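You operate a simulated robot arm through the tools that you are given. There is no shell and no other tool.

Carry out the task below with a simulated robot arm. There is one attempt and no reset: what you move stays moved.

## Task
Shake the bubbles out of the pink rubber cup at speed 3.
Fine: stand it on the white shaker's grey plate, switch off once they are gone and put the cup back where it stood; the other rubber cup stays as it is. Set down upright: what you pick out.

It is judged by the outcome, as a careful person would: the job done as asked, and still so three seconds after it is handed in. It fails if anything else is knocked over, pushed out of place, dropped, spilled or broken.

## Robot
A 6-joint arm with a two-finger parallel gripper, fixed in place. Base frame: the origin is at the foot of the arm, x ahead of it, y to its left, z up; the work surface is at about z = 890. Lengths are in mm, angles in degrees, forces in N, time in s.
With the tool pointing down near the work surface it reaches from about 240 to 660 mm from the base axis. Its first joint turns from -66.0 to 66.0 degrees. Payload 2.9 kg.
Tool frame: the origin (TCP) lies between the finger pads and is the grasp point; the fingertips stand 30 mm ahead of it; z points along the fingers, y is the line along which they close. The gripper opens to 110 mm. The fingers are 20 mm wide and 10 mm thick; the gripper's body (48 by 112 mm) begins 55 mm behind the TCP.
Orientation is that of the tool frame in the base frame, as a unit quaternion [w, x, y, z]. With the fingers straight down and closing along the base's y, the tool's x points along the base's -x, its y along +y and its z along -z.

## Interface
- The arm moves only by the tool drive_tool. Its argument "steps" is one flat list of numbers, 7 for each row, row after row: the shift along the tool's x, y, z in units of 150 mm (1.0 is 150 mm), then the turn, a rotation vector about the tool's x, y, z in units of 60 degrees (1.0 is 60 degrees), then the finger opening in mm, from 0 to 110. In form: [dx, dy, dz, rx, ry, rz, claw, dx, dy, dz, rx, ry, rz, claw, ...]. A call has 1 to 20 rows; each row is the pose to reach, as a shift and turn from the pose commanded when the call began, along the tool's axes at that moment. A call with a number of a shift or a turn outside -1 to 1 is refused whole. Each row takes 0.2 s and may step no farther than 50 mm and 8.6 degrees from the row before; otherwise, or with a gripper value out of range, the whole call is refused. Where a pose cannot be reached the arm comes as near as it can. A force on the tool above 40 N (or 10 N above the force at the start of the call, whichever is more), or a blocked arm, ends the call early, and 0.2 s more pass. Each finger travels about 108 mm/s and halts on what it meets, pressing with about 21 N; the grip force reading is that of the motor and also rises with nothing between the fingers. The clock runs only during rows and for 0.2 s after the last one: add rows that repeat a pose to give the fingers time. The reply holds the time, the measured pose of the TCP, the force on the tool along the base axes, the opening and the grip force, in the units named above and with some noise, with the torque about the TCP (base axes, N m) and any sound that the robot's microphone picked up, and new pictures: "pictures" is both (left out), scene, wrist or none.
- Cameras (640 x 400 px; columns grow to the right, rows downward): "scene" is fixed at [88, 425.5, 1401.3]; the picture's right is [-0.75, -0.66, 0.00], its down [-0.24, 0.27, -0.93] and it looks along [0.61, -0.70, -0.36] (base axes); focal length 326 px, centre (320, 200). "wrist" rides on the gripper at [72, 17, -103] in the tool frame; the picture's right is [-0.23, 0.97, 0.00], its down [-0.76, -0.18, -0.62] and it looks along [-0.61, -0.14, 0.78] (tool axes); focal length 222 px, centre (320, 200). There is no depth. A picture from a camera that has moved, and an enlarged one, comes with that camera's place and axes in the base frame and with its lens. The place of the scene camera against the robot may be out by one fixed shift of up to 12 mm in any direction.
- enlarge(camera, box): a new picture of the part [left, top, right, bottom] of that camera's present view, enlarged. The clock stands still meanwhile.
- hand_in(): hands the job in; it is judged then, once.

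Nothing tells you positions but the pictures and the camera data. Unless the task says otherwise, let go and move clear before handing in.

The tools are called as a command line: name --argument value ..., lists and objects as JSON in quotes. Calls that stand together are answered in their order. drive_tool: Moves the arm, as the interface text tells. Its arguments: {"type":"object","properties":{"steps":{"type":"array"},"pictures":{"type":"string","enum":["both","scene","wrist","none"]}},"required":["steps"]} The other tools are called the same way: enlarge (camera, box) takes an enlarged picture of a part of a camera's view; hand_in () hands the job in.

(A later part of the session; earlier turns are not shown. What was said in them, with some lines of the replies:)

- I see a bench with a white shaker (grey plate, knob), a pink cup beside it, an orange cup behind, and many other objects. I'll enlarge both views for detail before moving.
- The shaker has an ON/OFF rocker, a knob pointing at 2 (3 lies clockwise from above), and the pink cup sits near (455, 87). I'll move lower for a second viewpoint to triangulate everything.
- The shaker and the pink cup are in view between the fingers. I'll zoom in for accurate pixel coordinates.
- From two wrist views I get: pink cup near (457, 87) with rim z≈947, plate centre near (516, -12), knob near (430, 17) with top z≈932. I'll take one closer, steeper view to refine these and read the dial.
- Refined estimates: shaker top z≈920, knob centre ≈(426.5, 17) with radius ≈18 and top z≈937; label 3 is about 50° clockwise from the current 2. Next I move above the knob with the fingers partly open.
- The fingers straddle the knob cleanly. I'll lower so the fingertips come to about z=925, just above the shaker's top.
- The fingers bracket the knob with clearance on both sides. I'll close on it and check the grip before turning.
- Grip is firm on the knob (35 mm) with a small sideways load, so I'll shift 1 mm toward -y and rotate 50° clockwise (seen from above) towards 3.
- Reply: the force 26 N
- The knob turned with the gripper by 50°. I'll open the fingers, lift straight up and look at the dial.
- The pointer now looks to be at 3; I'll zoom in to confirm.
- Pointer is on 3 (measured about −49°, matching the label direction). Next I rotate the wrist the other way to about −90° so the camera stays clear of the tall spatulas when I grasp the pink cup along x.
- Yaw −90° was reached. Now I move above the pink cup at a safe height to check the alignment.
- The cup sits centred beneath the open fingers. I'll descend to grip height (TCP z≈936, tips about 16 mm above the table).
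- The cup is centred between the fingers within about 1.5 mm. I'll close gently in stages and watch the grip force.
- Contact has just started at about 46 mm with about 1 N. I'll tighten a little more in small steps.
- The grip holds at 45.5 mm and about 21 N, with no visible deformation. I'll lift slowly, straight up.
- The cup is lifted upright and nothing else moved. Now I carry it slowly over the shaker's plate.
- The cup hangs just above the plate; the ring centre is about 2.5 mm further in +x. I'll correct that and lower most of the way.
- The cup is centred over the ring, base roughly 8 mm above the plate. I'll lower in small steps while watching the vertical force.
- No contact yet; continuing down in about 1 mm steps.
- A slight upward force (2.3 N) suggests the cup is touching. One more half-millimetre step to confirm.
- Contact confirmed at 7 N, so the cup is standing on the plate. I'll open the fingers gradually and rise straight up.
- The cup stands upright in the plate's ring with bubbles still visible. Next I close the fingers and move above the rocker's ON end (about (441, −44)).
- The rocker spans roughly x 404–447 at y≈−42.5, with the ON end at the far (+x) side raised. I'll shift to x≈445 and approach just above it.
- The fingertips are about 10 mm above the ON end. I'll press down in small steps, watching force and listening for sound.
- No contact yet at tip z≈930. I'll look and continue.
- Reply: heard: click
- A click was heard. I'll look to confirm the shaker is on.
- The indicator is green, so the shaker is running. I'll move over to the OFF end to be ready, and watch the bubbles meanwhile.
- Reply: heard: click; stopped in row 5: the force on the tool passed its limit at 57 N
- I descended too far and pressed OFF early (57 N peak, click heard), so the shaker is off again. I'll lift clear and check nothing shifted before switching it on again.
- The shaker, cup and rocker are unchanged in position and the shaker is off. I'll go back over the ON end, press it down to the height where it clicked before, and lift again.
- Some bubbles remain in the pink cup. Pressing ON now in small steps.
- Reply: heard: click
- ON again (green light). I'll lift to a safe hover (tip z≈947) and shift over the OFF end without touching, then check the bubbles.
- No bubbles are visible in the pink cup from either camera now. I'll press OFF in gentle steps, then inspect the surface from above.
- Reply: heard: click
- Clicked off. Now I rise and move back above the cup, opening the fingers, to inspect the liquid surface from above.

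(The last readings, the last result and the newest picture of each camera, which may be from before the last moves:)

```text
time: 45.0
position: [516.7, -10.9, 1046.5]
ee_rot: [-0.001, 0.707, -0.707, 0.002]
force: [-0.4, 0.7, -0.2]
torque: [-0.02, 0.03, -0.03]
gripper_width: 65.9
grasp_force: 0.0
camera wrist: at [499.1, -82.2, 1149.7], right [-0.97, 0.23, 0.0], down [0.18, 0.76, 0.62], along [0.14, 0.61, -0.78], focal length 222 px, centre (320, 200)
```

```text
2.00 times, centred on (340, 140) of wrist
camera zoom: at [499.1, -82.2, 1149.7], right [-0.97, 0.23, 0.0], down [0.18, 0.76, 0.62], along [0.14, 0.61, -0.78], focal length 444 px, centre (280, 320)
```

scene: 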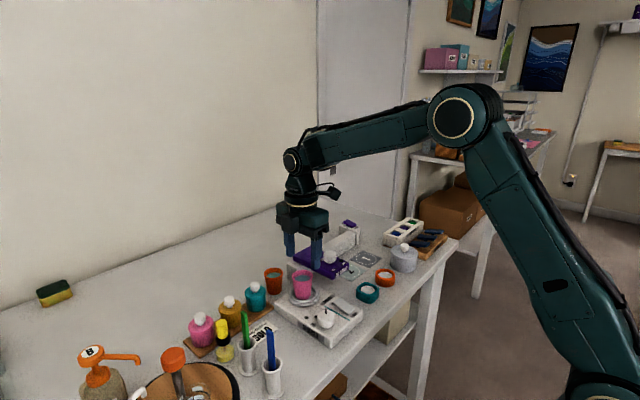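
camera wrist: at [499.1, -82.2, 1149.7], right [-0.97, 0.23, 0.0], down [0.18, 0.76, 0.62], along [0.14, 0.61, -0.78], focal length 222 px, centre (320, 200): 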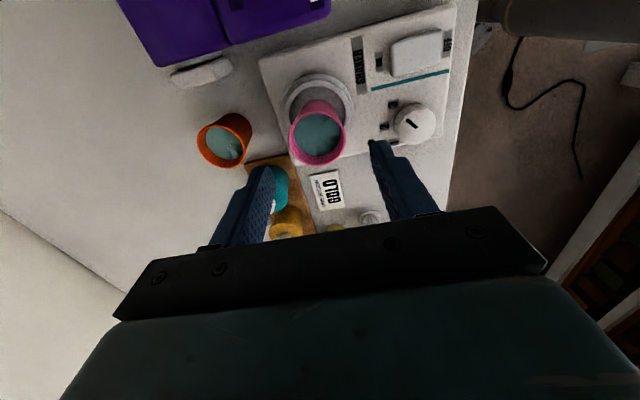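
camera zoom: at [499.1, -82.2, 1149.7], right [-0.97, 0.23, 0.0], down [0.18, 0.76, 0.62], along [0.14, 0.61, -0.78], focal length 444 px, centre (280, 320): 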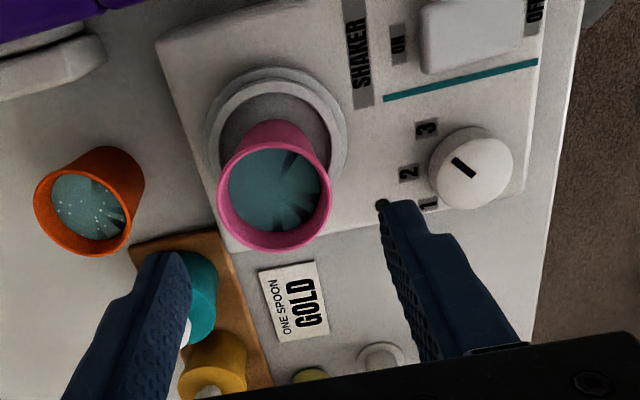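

All bubbles are gone, the light is off, the dial is on 3, and the orange cup is untouched. Now I descend to re-grasp the pink cup at the same height as before.

drive_tool --steps '[0.0047, -0.01, 0.1, 0, 0, 0, 66, 0.0047, -0.01, 0.22, 0, 0, 0, 66, 0.0047, -0.01, 0.34, 0, 0, 0, 66, 0.0047, -0.01, 0.44, 0, 0, 0, 66, 0.0047, -0.01, 0.5, 0, 0, 0, 66, 0.0047, -0.01, 0.5, 0, 0, 0, 66]'

enlarge --camera "wrist" --box '[220, 60, 420, 240]'

enlarge --camera "scene" --box '[270, 250, 340, 320]'

```text
time: 46.4
position: [518.9, -12.0, 971.2]
ee_rot: [-0.001, 0.707, -0.707, 0.001]
force: [0.1, -0.3, -0.5]
torque: [0.0, 0.01, 0.01]
gripper_width: 65.9
grasp_force: 0.0
camera wrist: at [502.0, -83.0, 1074.3], right [-0.97, 0.23, 0.0], down [0.18, 0.76, 0.62], along [0.14, 0.61, -0.78], focal length 222 px, centre (320, 200)
```

scene: 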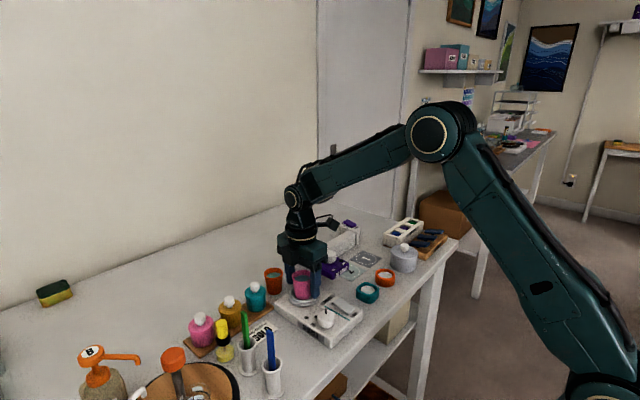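
wrist: 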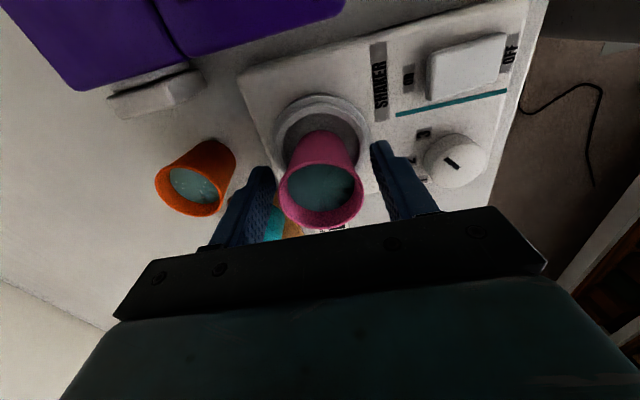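

```text
2.22 times, centred on (320, 150) of wrist
camera zoom: at [502.0, -83.0, 1074.3], right [-0.97, 0.23, 0.0], down [0.18, 0.76, 0.62], along [0.14, 0.61, -0.78], focal length 494 px, centre (320, 311)
```

zoom: 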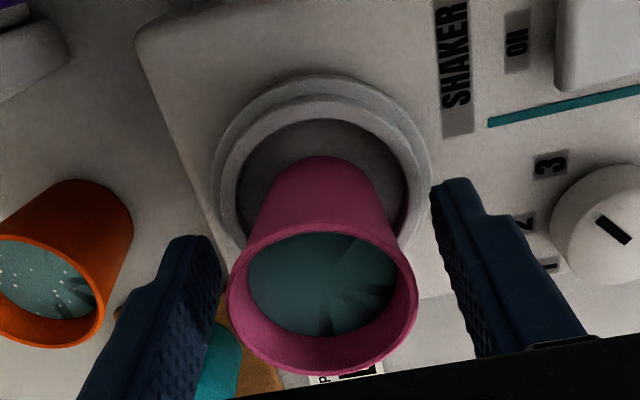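

```text
5.71 times, centred on (305, 285) of scene
camera zoom: at [88.0, 425.5, 1401.3], right [-0.75, -0.66, 0.0], down [-0.24, 0.27, -0.93], along [0.61, -0.7, -0.36], focal length 1864 px, centre (406, -286)
```

zoom: 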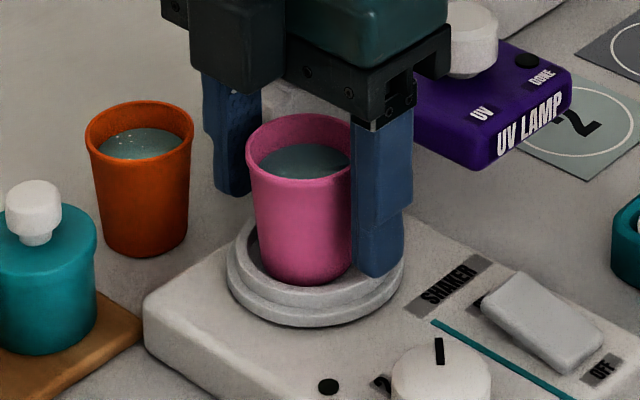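

Alignment over the cup matches the earlier grasp. Closing gently.

drive_tool --steps '[0, 0.004, 0, 0, 0, 0, 56, 0, 0.004, 0, 0, 0, 0, 50, 0, 0.004, 0, 0, 0, 0, 48, 0, 0.004, 0, 0, 0, 0, 46.5, 0, 0.004, 0, 0, 0, 0, 45, 0, 0.004, 0, 0, 0, 0, 44, 0, 0.004, 0, 0, 0, 0, 43, 0, 0.004, 0, 0, 0, 0, 43, 0, 0.004, 0, 0, 0, 0, 43]' --pictures "wrist"

enlarge --camera "wrist" --box '[220, 60, 420, 240]'

```text
time: 48.4
position: [518.4, -12.2, 970.6]
ee_rot: [-0.001, 0.707, -0.707, 0.002]
force: [-0.4, -0.1, 1.1]
torque: [0.0, -0.04, 0.01]
gripper_width: 45.8
grasp_force: 20.6
camera wrist: at [501.1, -83.1, 1074.6], right [-0.97, 0.23, 0.0], down [0.18, 0.76, 0.62], along [0.14, 0.61, -0.78], focal length 222 px, centre (320, 200)
```

wrist: 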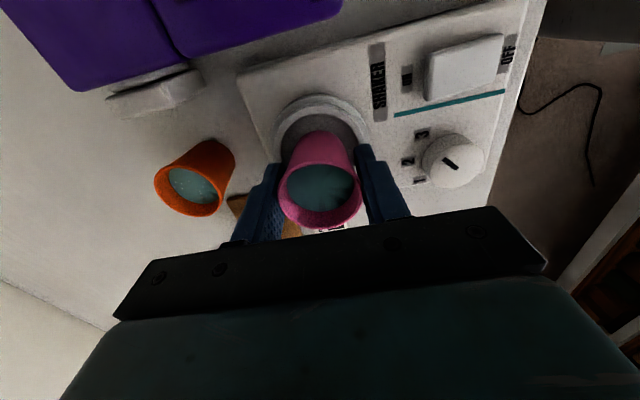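

```text
2.22 times, centred on (320, 150) of wrist
camera zoom: at [501.1, -83.1, 1074.6], right [-0.97, 0.23, 0.0], down [0.18, 0.76, 0.62], along [0.14, 0.61, -0.78], focal length 494 px, centre (320, 311)
```

zoom: 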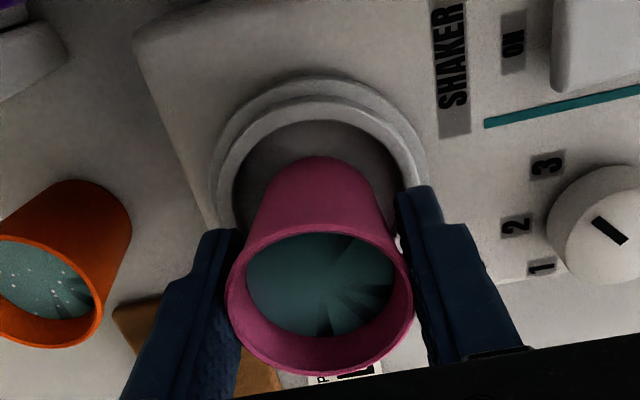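

The grip matches the earlier one. Lifting slowly off the plate.

drive_tool --steps '[0, 0, -0.02, 0, 0, 0, 43, 0, 0, -0.06, 0, 0, 0, 43, 0, 0, -0.12, 0, 0, 0, 43, 0, 0, -0.18, 0, 0, 0, 43, 0, 0, -0.23, 0, 0, 0, 43, 0, 0, -0.265, 0, 0, 0, 43, 0, 0, -0.273, 0, 0, 0, 43, 0, 0, -0.273, 0, 0, 0, 43]' --pictures "scene"

enlarge --camera "scene" --box '[260, 230, 360, 330]'

```text
time: 50.2
position: [518.8, -12.7, 1011.7]
ee_rot: [0.0, 0.708, -0.707, 0.002]
force: [-0.6, 0.4, -0.7]
torque: [0.03, 0.01, -0.03]
gripper_width: 45.6
grasp_force: 21.3
```

scene: 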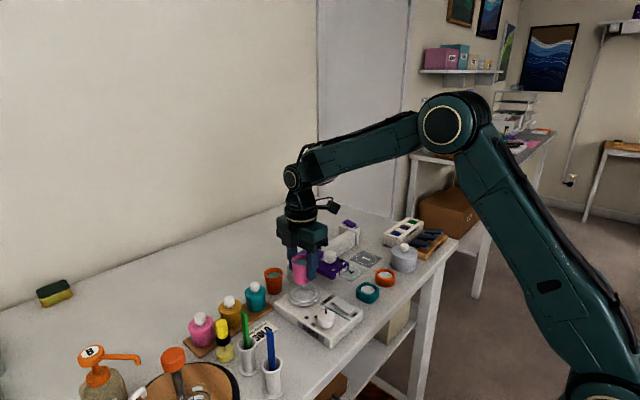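

```text
4.00 times, centred on (310, 280) of scene
camera zoom: at [88.0, 425.5, 1401.3], right [-0.75, -0.66, 0.0], down [-0.24, 0.27, -0.93], along [0.61, -0.7, -0.36], focal length 1305 px, centre (360, -120)
```

zoom: 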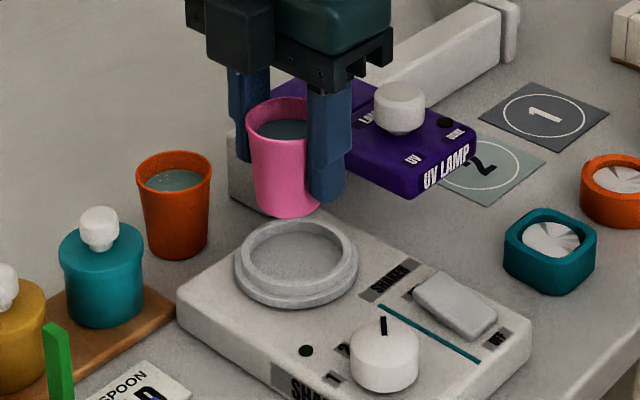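

The cup is clear of the plate. I carry it slowly back to its original spot.

drive_tool --steps '[-0.02, 0.013, 0, 0, 0, 0, 43, -0.066, 0.042, 0, 0, 0, 0, 43, -0.132, 0.084, 0, 0, 0, 0, 43, -0.211, 0.134, 0, 0, 0, 0, 43, -0.296, 0.189, 0, 0, 0, 0, 43, -0.382, 0.244, 0, 0, 0, 0, 43, -0.461, 0.294, 0, 0, 0, 0, 43, -0.54, 0.344, 0, 0, 0, 0, 43, -0.605, 0.386, 0, 0, 0, 0, 43, -0.645, 0.412, 0, 0, 0, 0, 43, -0.658, 0.42, 0, 0, 0, 0, 43, -0.658, 0.42, 0, 0, 0, 0, 43]'

enlarge --camera "wrist" --box '[140, 0, 420, 240]'

enlarge --camera "scene" --box '[240, 230, 380, 360]'

```text
time: 52.8
position: [455.1, 85.8, 1010.7]
ee_rot: [0.001, -0.707, 0.707, -0.001]
force: [0.0, 0.4, 0.6]
torque: [-0.02, -0.02, -0.01]
gripper_width: 45.3
grasp_force: 20.6
camera wrist: at [438.1, 14.8, 1114.1], right [-0.97, 0.23, 0.0], down [0.18, 0.76, 0.62], along [0.14, 0.61, -0.78], focal length 222 px, centre (320, 200)
```

scene: 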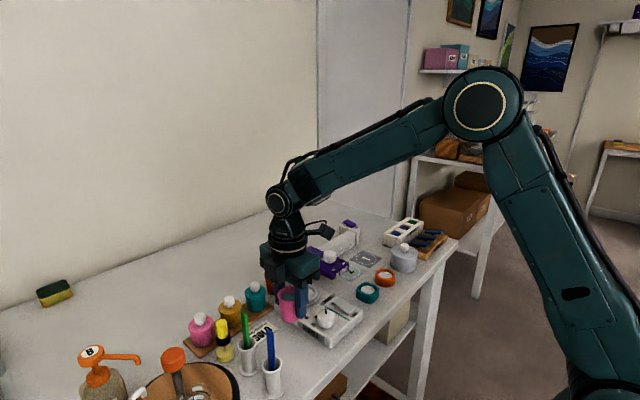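
wrist: 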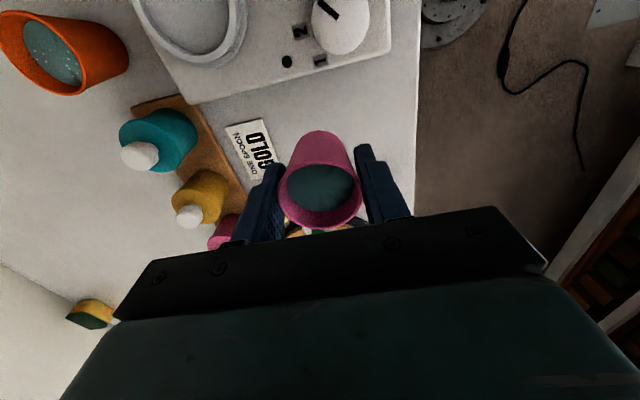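

```text
1.67 times, centred on (280, 120) of wrist
camera zoom: at [438.1, 14.8, 1114.1], right [-0.97, 0.23, 0.0], down [0.18, 0.76, 0.62], along [0.14, 0.61, -0.78], focal length 370 px, centre (387, 333)
```

zoom: 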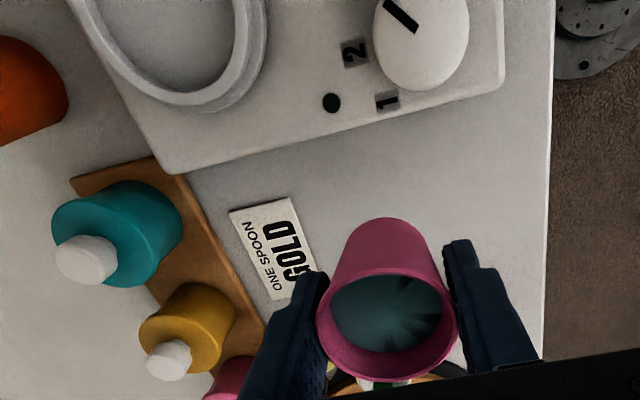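

```text
3.08 times, centred on (310, 295) of scene
camera zoom: at [88.0, 425.5, 1401.3], right [-0.75, -0.66, 0.0], down [-0.24, 0.27, -0.93], along [0.61, -0.7, -0.36], focal length 1004 px, centre (351, -92)
```

zoom: 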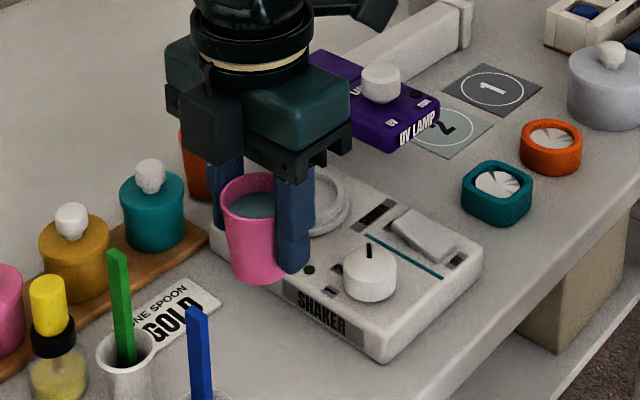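

The view matches the one right after the original lift within about 1 mm. I'll lower the cup most of the way, slowing near the table.

drive_tool --steps '[-0.002, 0, 0.03, 0, 0, 0, 43, -0.005, 0, 0.1, 0, 0, 0, 43, -0.005, 0, 0.18, 0, 0, 0, 43, -0.005, 0, 0.27, 0, 0, 0, 43, -0.005, 0, 0.35, 0, 0, 0, 43, -0.005, 0, 0.41, 0, 0, 0, 43, -0.005, 0, 0.45, 0, 0, 0, 43, -0.005, 0, 0.465, 0, 0, 0, 43, -0.005, 0, 0.465, 0, 0, 0, 43]'

enlarge --camera "scene" --box '[260, 290, 330, 360]'

enlarge --camera "wrist" --box '[240, 100, 400, 240]'

```text
time: 54.8
position: [454.9, 86.3, 942.3]
ee_rot: [0.001, -0.707, 0.707, -0.002]
force: [0.1, -1.5, -0.4]
torque: [-0.02, 0.01, 0.0]
gripper_width: 45.5
grasp_force: 21.0
camera wrist: at [438.3, 15.6, 1046.0], right [-0.97, 0.23, 0.0], down [0.18, 0.76, 0.62], along [0.14, 0.61, -0.78], focal length 222 px, centre (320, 200)
```

scene: 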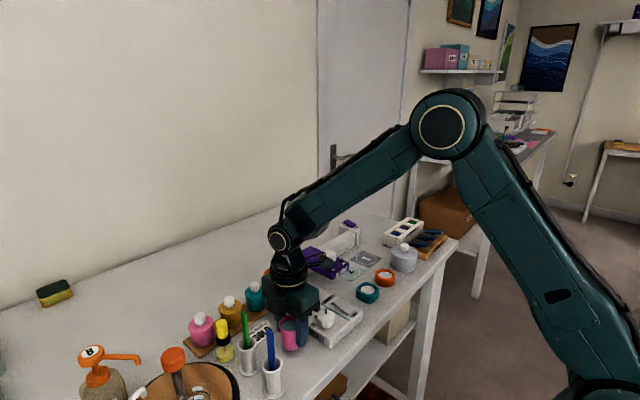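
wrist: 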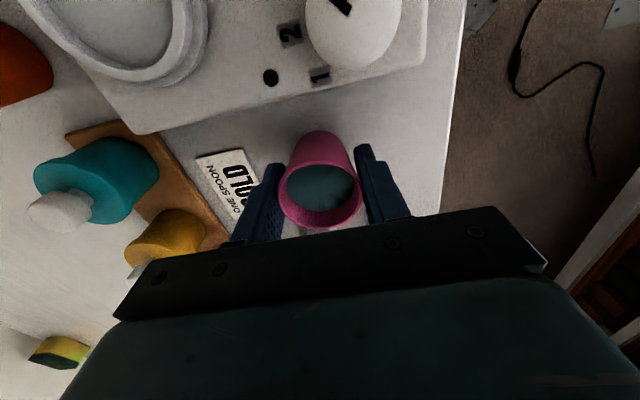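

```text
5.71 times, centred on (295, 325) of scene
camera zoom: at [88.0, 425.5, 1401.3], right [-0.75, -0.66, 0.0], down [-0.24, 0.27, -0.93], along [0.61, -0.7, -0.36], focal length 1864 px, centre (463, -514)
```

zoom: 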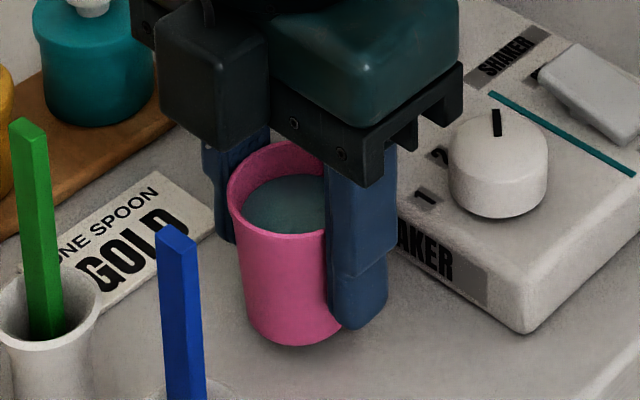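

```text
2.86 times, centred on (320, 170) of wrist
camera zoom: at [438.3, 15.6, 1046.0], right [-0.97, 0.23, 0.0], down [0.18, 0.76, 0.62], along [0.14, 0.61, -0.78], focal length 635 px, centre (320, 286)
```

zoom: 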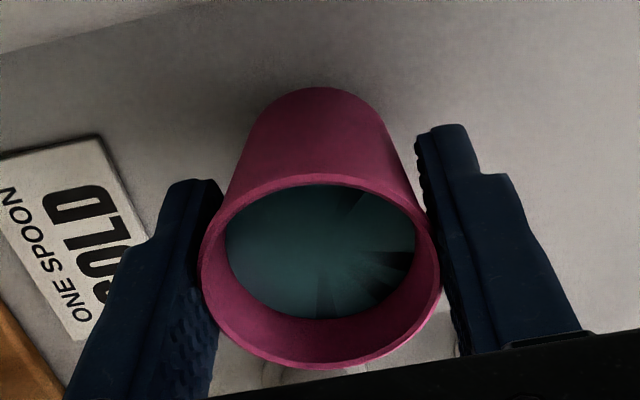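

Roughly 6 mm remain. I'll step down gently and watch the force.

drive_tool --steps '[0, 0, 0.008, 0, 0, 0, 43, 0, 0, 0.016, 0, 0, 0, 43, 0, 0, 0.024, 0, 0, 0, 43, 0, 0, 0.03, 0, 0, 0, 43]' --pictures "none"

drive_tool --steps '[0, 0, 0.005, 0, 0, 0, 43, 0, 0, 0.008, 0, 0, 0, 43]' --pictures "none"

```text
time: 55.8
position: [456.0, 86.9, 937.1]
ee_rot: [0.0, 0.708, -0.707, 0.001]
force: [0.5, -1.0, 0.5]
torque: [-0.02, 0.0, 0.04]
gripper_width: 45.4
grasp_force: 20.9
```

```text
time: 56.4
position: [454.9, 86.3, 936.0]
ee_rot: [0.0, -0.707, 0.708, -0.002]
force: [0.0, -0.5, 0.1]
torque: [0.02, 0.0, 0.04]
gripper_width: 45.7
grasp_force: 21.2
```

drive_tool --steps '[0, 0, 0.004, 0, 0, 0, 43, 0, 0, 0.007, 0, 0, 0, 43]' --pictures "none"

```text
time: 57.0
position: [455.6, 87.3, 935.2]
ee_rot: [0.0, -0.707, 0.707, -0.003]
force: [-1.2, -0.5, 5.8]
torque: [0.01, 0.13, 0.02]
gripper_width: 45.3
grasp_force: 21.0
```

Contact felt (5.8 N): the cup stands on the table. I release gently and rise straight up.

drive_tool --steps '[0, 0, -0.002, 0, 0, 0, 44.5, 0, 0, -0.002, 0, 0, 0, 46, 0, 0, -0.002, 0, 0, 0, 49, 0, 0, -0.002, 0, 0, 0, 56, 0, 0, -0.002, 0, 0, 0, 66, 0, 0, -0.002, 0, 0, 0, 72, 0, 0, -0.03, 0, 0, 0, 72, 0, 0, -0.1, 0, 0, 0, 72, 0, 0, -0.2, 0, 0, 0, 72, 0, 0, -0.35, 0, 0, 0, 72, 0, 0, -0.55, 0, 0, 0, 72, 0, 0, -0.75, 0, 0, 0, 72, 0, 0, -0.75, 0, 0, 0, 72]'

enlarge --camera "scene" --box '[260, 270, 380, 360]'

enlarge --camera "wrist" --box '[200, 0, 440, 200]'

```text
time: 59.8
position: [454.5, 87.9, 1048.7]
ee_rot: [0.0, 0.707, -0.707, 0.002]
force: [0.5, 0.2, 1.0]
torque: [0.01, 0.0, -0.01]
gripper_width: 72.3
grasp_force: 0.1
camera wrist: at [436.9, 17.1, 1151.6], right [-0.97, 0.23, 0.0], down [0.18, 0.76, 0.62], along [0.14, 0.61, -0.78], focal length 222 px, centre (320, 200)
```

scene: 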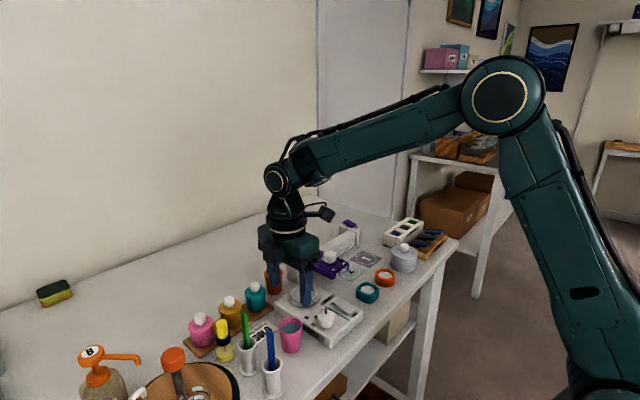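
wrist: 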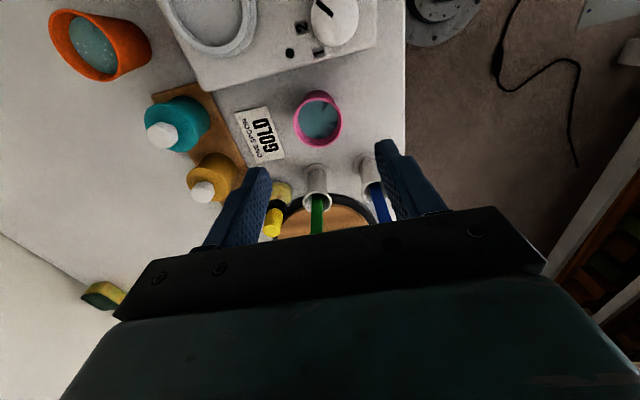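

```text
4.44 times, centred on (320, 315) of scene
camera zoom: at [88.0, 425.5, 1401.3], right [-0.75, -0.66, 0.0], down [-0.24, 0.27, -0.93], along [0.61, -0.7, -0.36], focal length 1450 px, centre (320, -311)
```

zoom: 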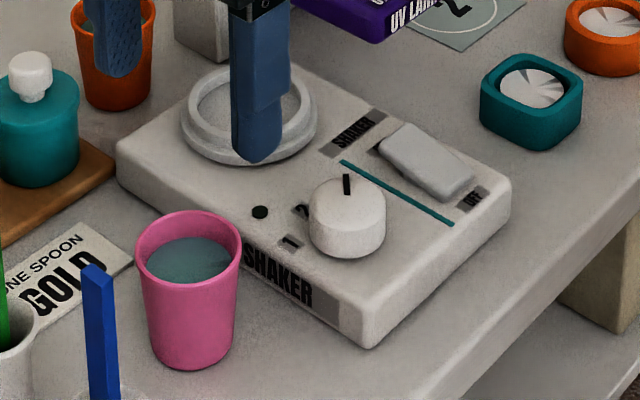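

```text
2.00 times, centred on (320, 100) of wrist
camera zoom: at [436.9, 17.1, 1151.6], right [-0.97, 0.23, 0.0], down [0.18, 0.76, 0.62], along [0.14, 0.61, -0.78], focal length 444 px, centre (320, 400)
```

zoom: 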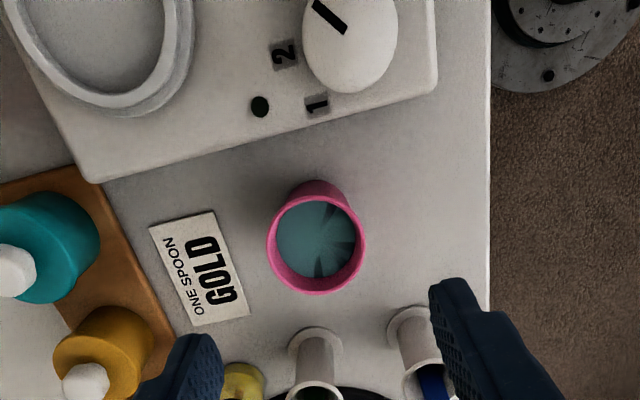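

The cup stands upright at its place. To verify the spot precisely, I'll go to the same viewpoint I had before grasping and compare.

drive_tool --steps '[0, -0.006, 0.08, 0, 0, 0, 76, 0, -0.006, 0.163, 0, 0, 0, 76, 0, -0.006, 0.163, 0, 0, 0, 76]' --pictures "wrist"

enlarge --camera "wrist" --box '[220, 40, 420, 220]'

enlarge --camera "scene" --box '[240, 250, 380, 380]'

```text
time: 60.6
position: [455.4, 86.9, 1022.9]
ee_rot: [0.001, -0.707, 0.707, -0.002]
force: [0.8, -0.1, -0.2]
torque: [-0.01, 0.02, 0.01]
gripper_width: 76.1
grasp_force: 0.1
camera wrist: at [438.5, 16.3, 1126.4], right [-0.97, 0.23, 0.0], down [0.18, 0.76, 0.62], along [0.14, 0.61, -0.78], focal length 222 px, centre (320, 200)
```

wrist: 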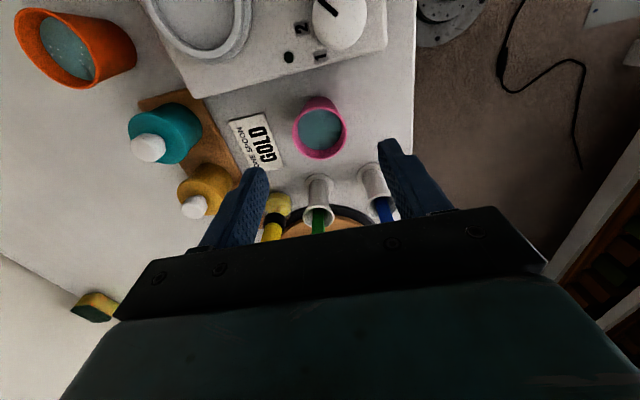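

```text
2.22 times, centred on (320, 130) of wrist
camera zoom: at [438.5, 16.3, 1126.4], right [-0.97, 0.23, 0.0], down [0.18, 0.76, 0.62], along [0.14, 0.61, -0.78], focal length 494 px, centre (320, 356)
```

zoom: 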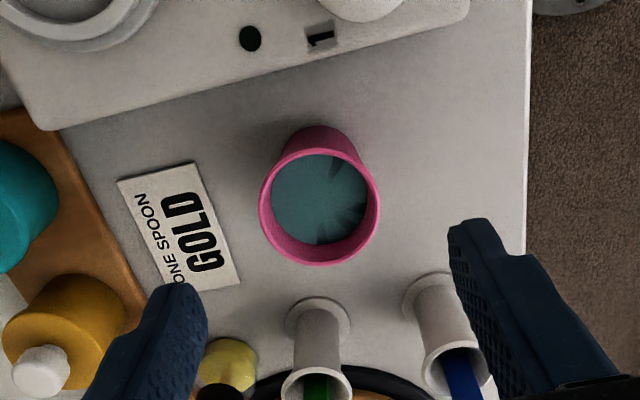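

```text
3.08 times, centred on (310, 315) of scene
camera zoom: at [88.0, 425.5, 1401.3], right [-0.75, -0.66, 0.0], down [-0.24, 0.27, -0.93], along [0.61, -0.7, -0.36], focal length 1004 px, centre (351, -154)
```

zoom: 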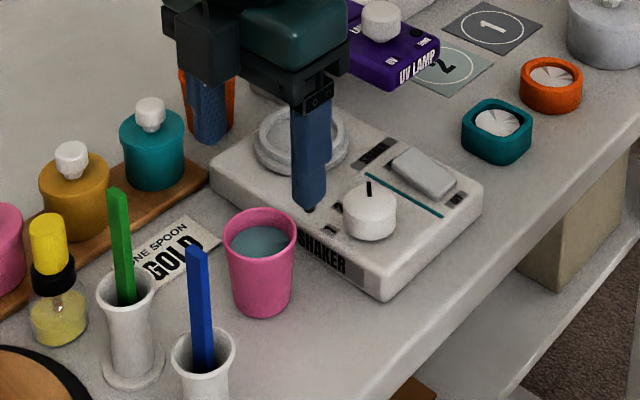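

The cup is back within about 2 mm of its original spot, upright, and everything else is where it was. I'll retreat upward and take a final look.

drive_tool --steps '[0, 0, -0.2, 0, 0, 0, 76, 0, 0, -0.45, 0, 0, 0, 76, 0, 0, -0.7, 0, 0, 0, 76, 0, 0, -0.95, 0, 0, 0, 76, 0, 0, -0.95, 0, 0, 0, 76]'

enlarge --camera "scene" --box '[240, 220, 400, 380]'

enlarge --camera "wrist" --box '[200, 0, 440, 180]'

```text
time: 61.8
position: [456.7, 88.9, 1163.8]
ee_rot: [0.001, -0.707, 0.707, -0.002]
force: [-1.0, 0.5, -0.3]
torque: [0.0, -0.01, 0.01]
gripper_width: 75.8
grasp_force: 0.0
camera wrist: at [439.8, 17.4, 1267.1], right [-0.97, 0.23, 0.0], down [0.18, 0.76, 0.62], along [0.14, 0.61, -0.78], focal length 222 px, centre (320, 200)
```

scene: 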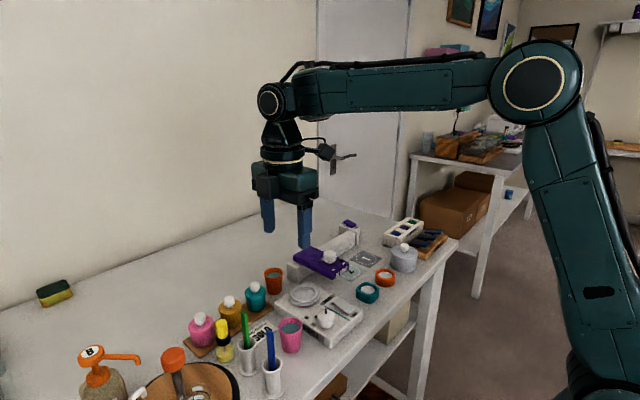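
wrist: 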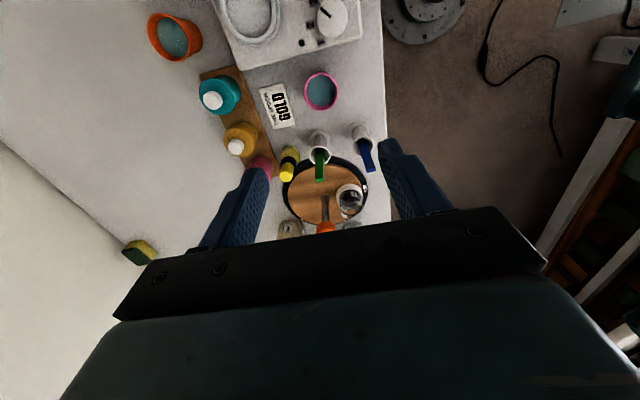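

```text
2.50 times, centred on (320, 300) of scene
camera zoom: at [88.0, 425.5, 1401.3], right [-0.75, -0.66, 0.0], down [-0.24, 0.27, -0.93], along [0.61, -0.7, -0.36], focal length 815 px, centre (320, -50)
```

zoom: 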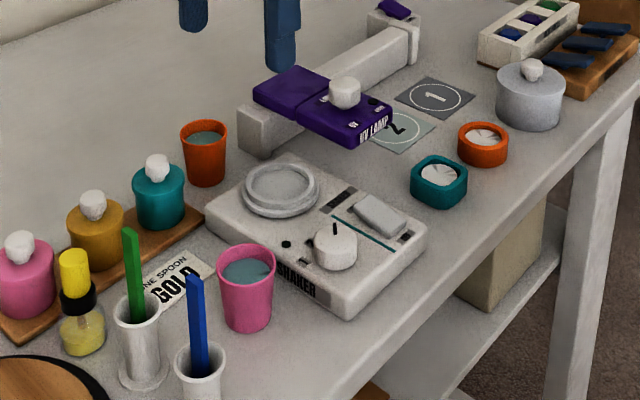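

```text
2.22 times, centred on (320, 90) of wrist
camera zoom: at [439.8, 17.4, 1267.1], right [-0.97, 0.23, 0.0], down [0.18, 0.76, 0.62], along [0.14, 0.61, -0.78], focal length 494 px, centre (320, 444)
```

zoom: 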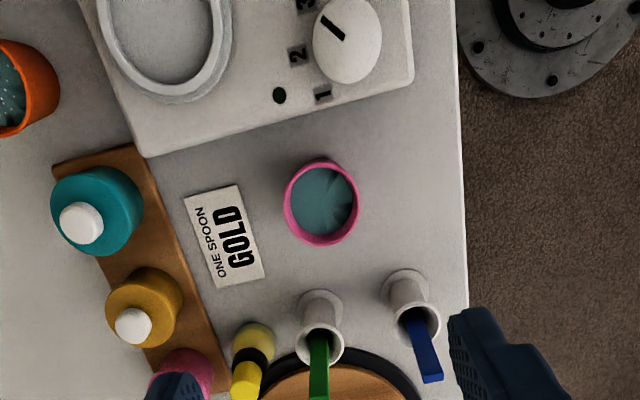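

The pink cup is bubble-free and upright at its original spot. The shaker is off with the dial on 3, the orange cup and the rest are untouched, and the arm is clear. Handing in.

hand_in

```text
The job is handed in.
```

The pink cup's bubbles were shaken out at speed 3. It is back upright within about 2 mm of where it stood, and the job is handed in.

- **Shaking:** I turned the dial from 2 to 3 and set the cup on the grey plate. The shaker ran in two short stretches, because I came down too far on the rocker and switched it off early. That press peaked at 57 N; in the pictures afterwards the shaker and cup had not shifted. I switched it on again and turned it off once no bubbles showed. A look from above then confirmed the surface was clear.
- **End state:** The shaker is off and its dial is still on 3. The orange cup was not touched and still has its bubbles. Nothing else looked moved or spilled in the final pictures, and the arm is clear of the bench.
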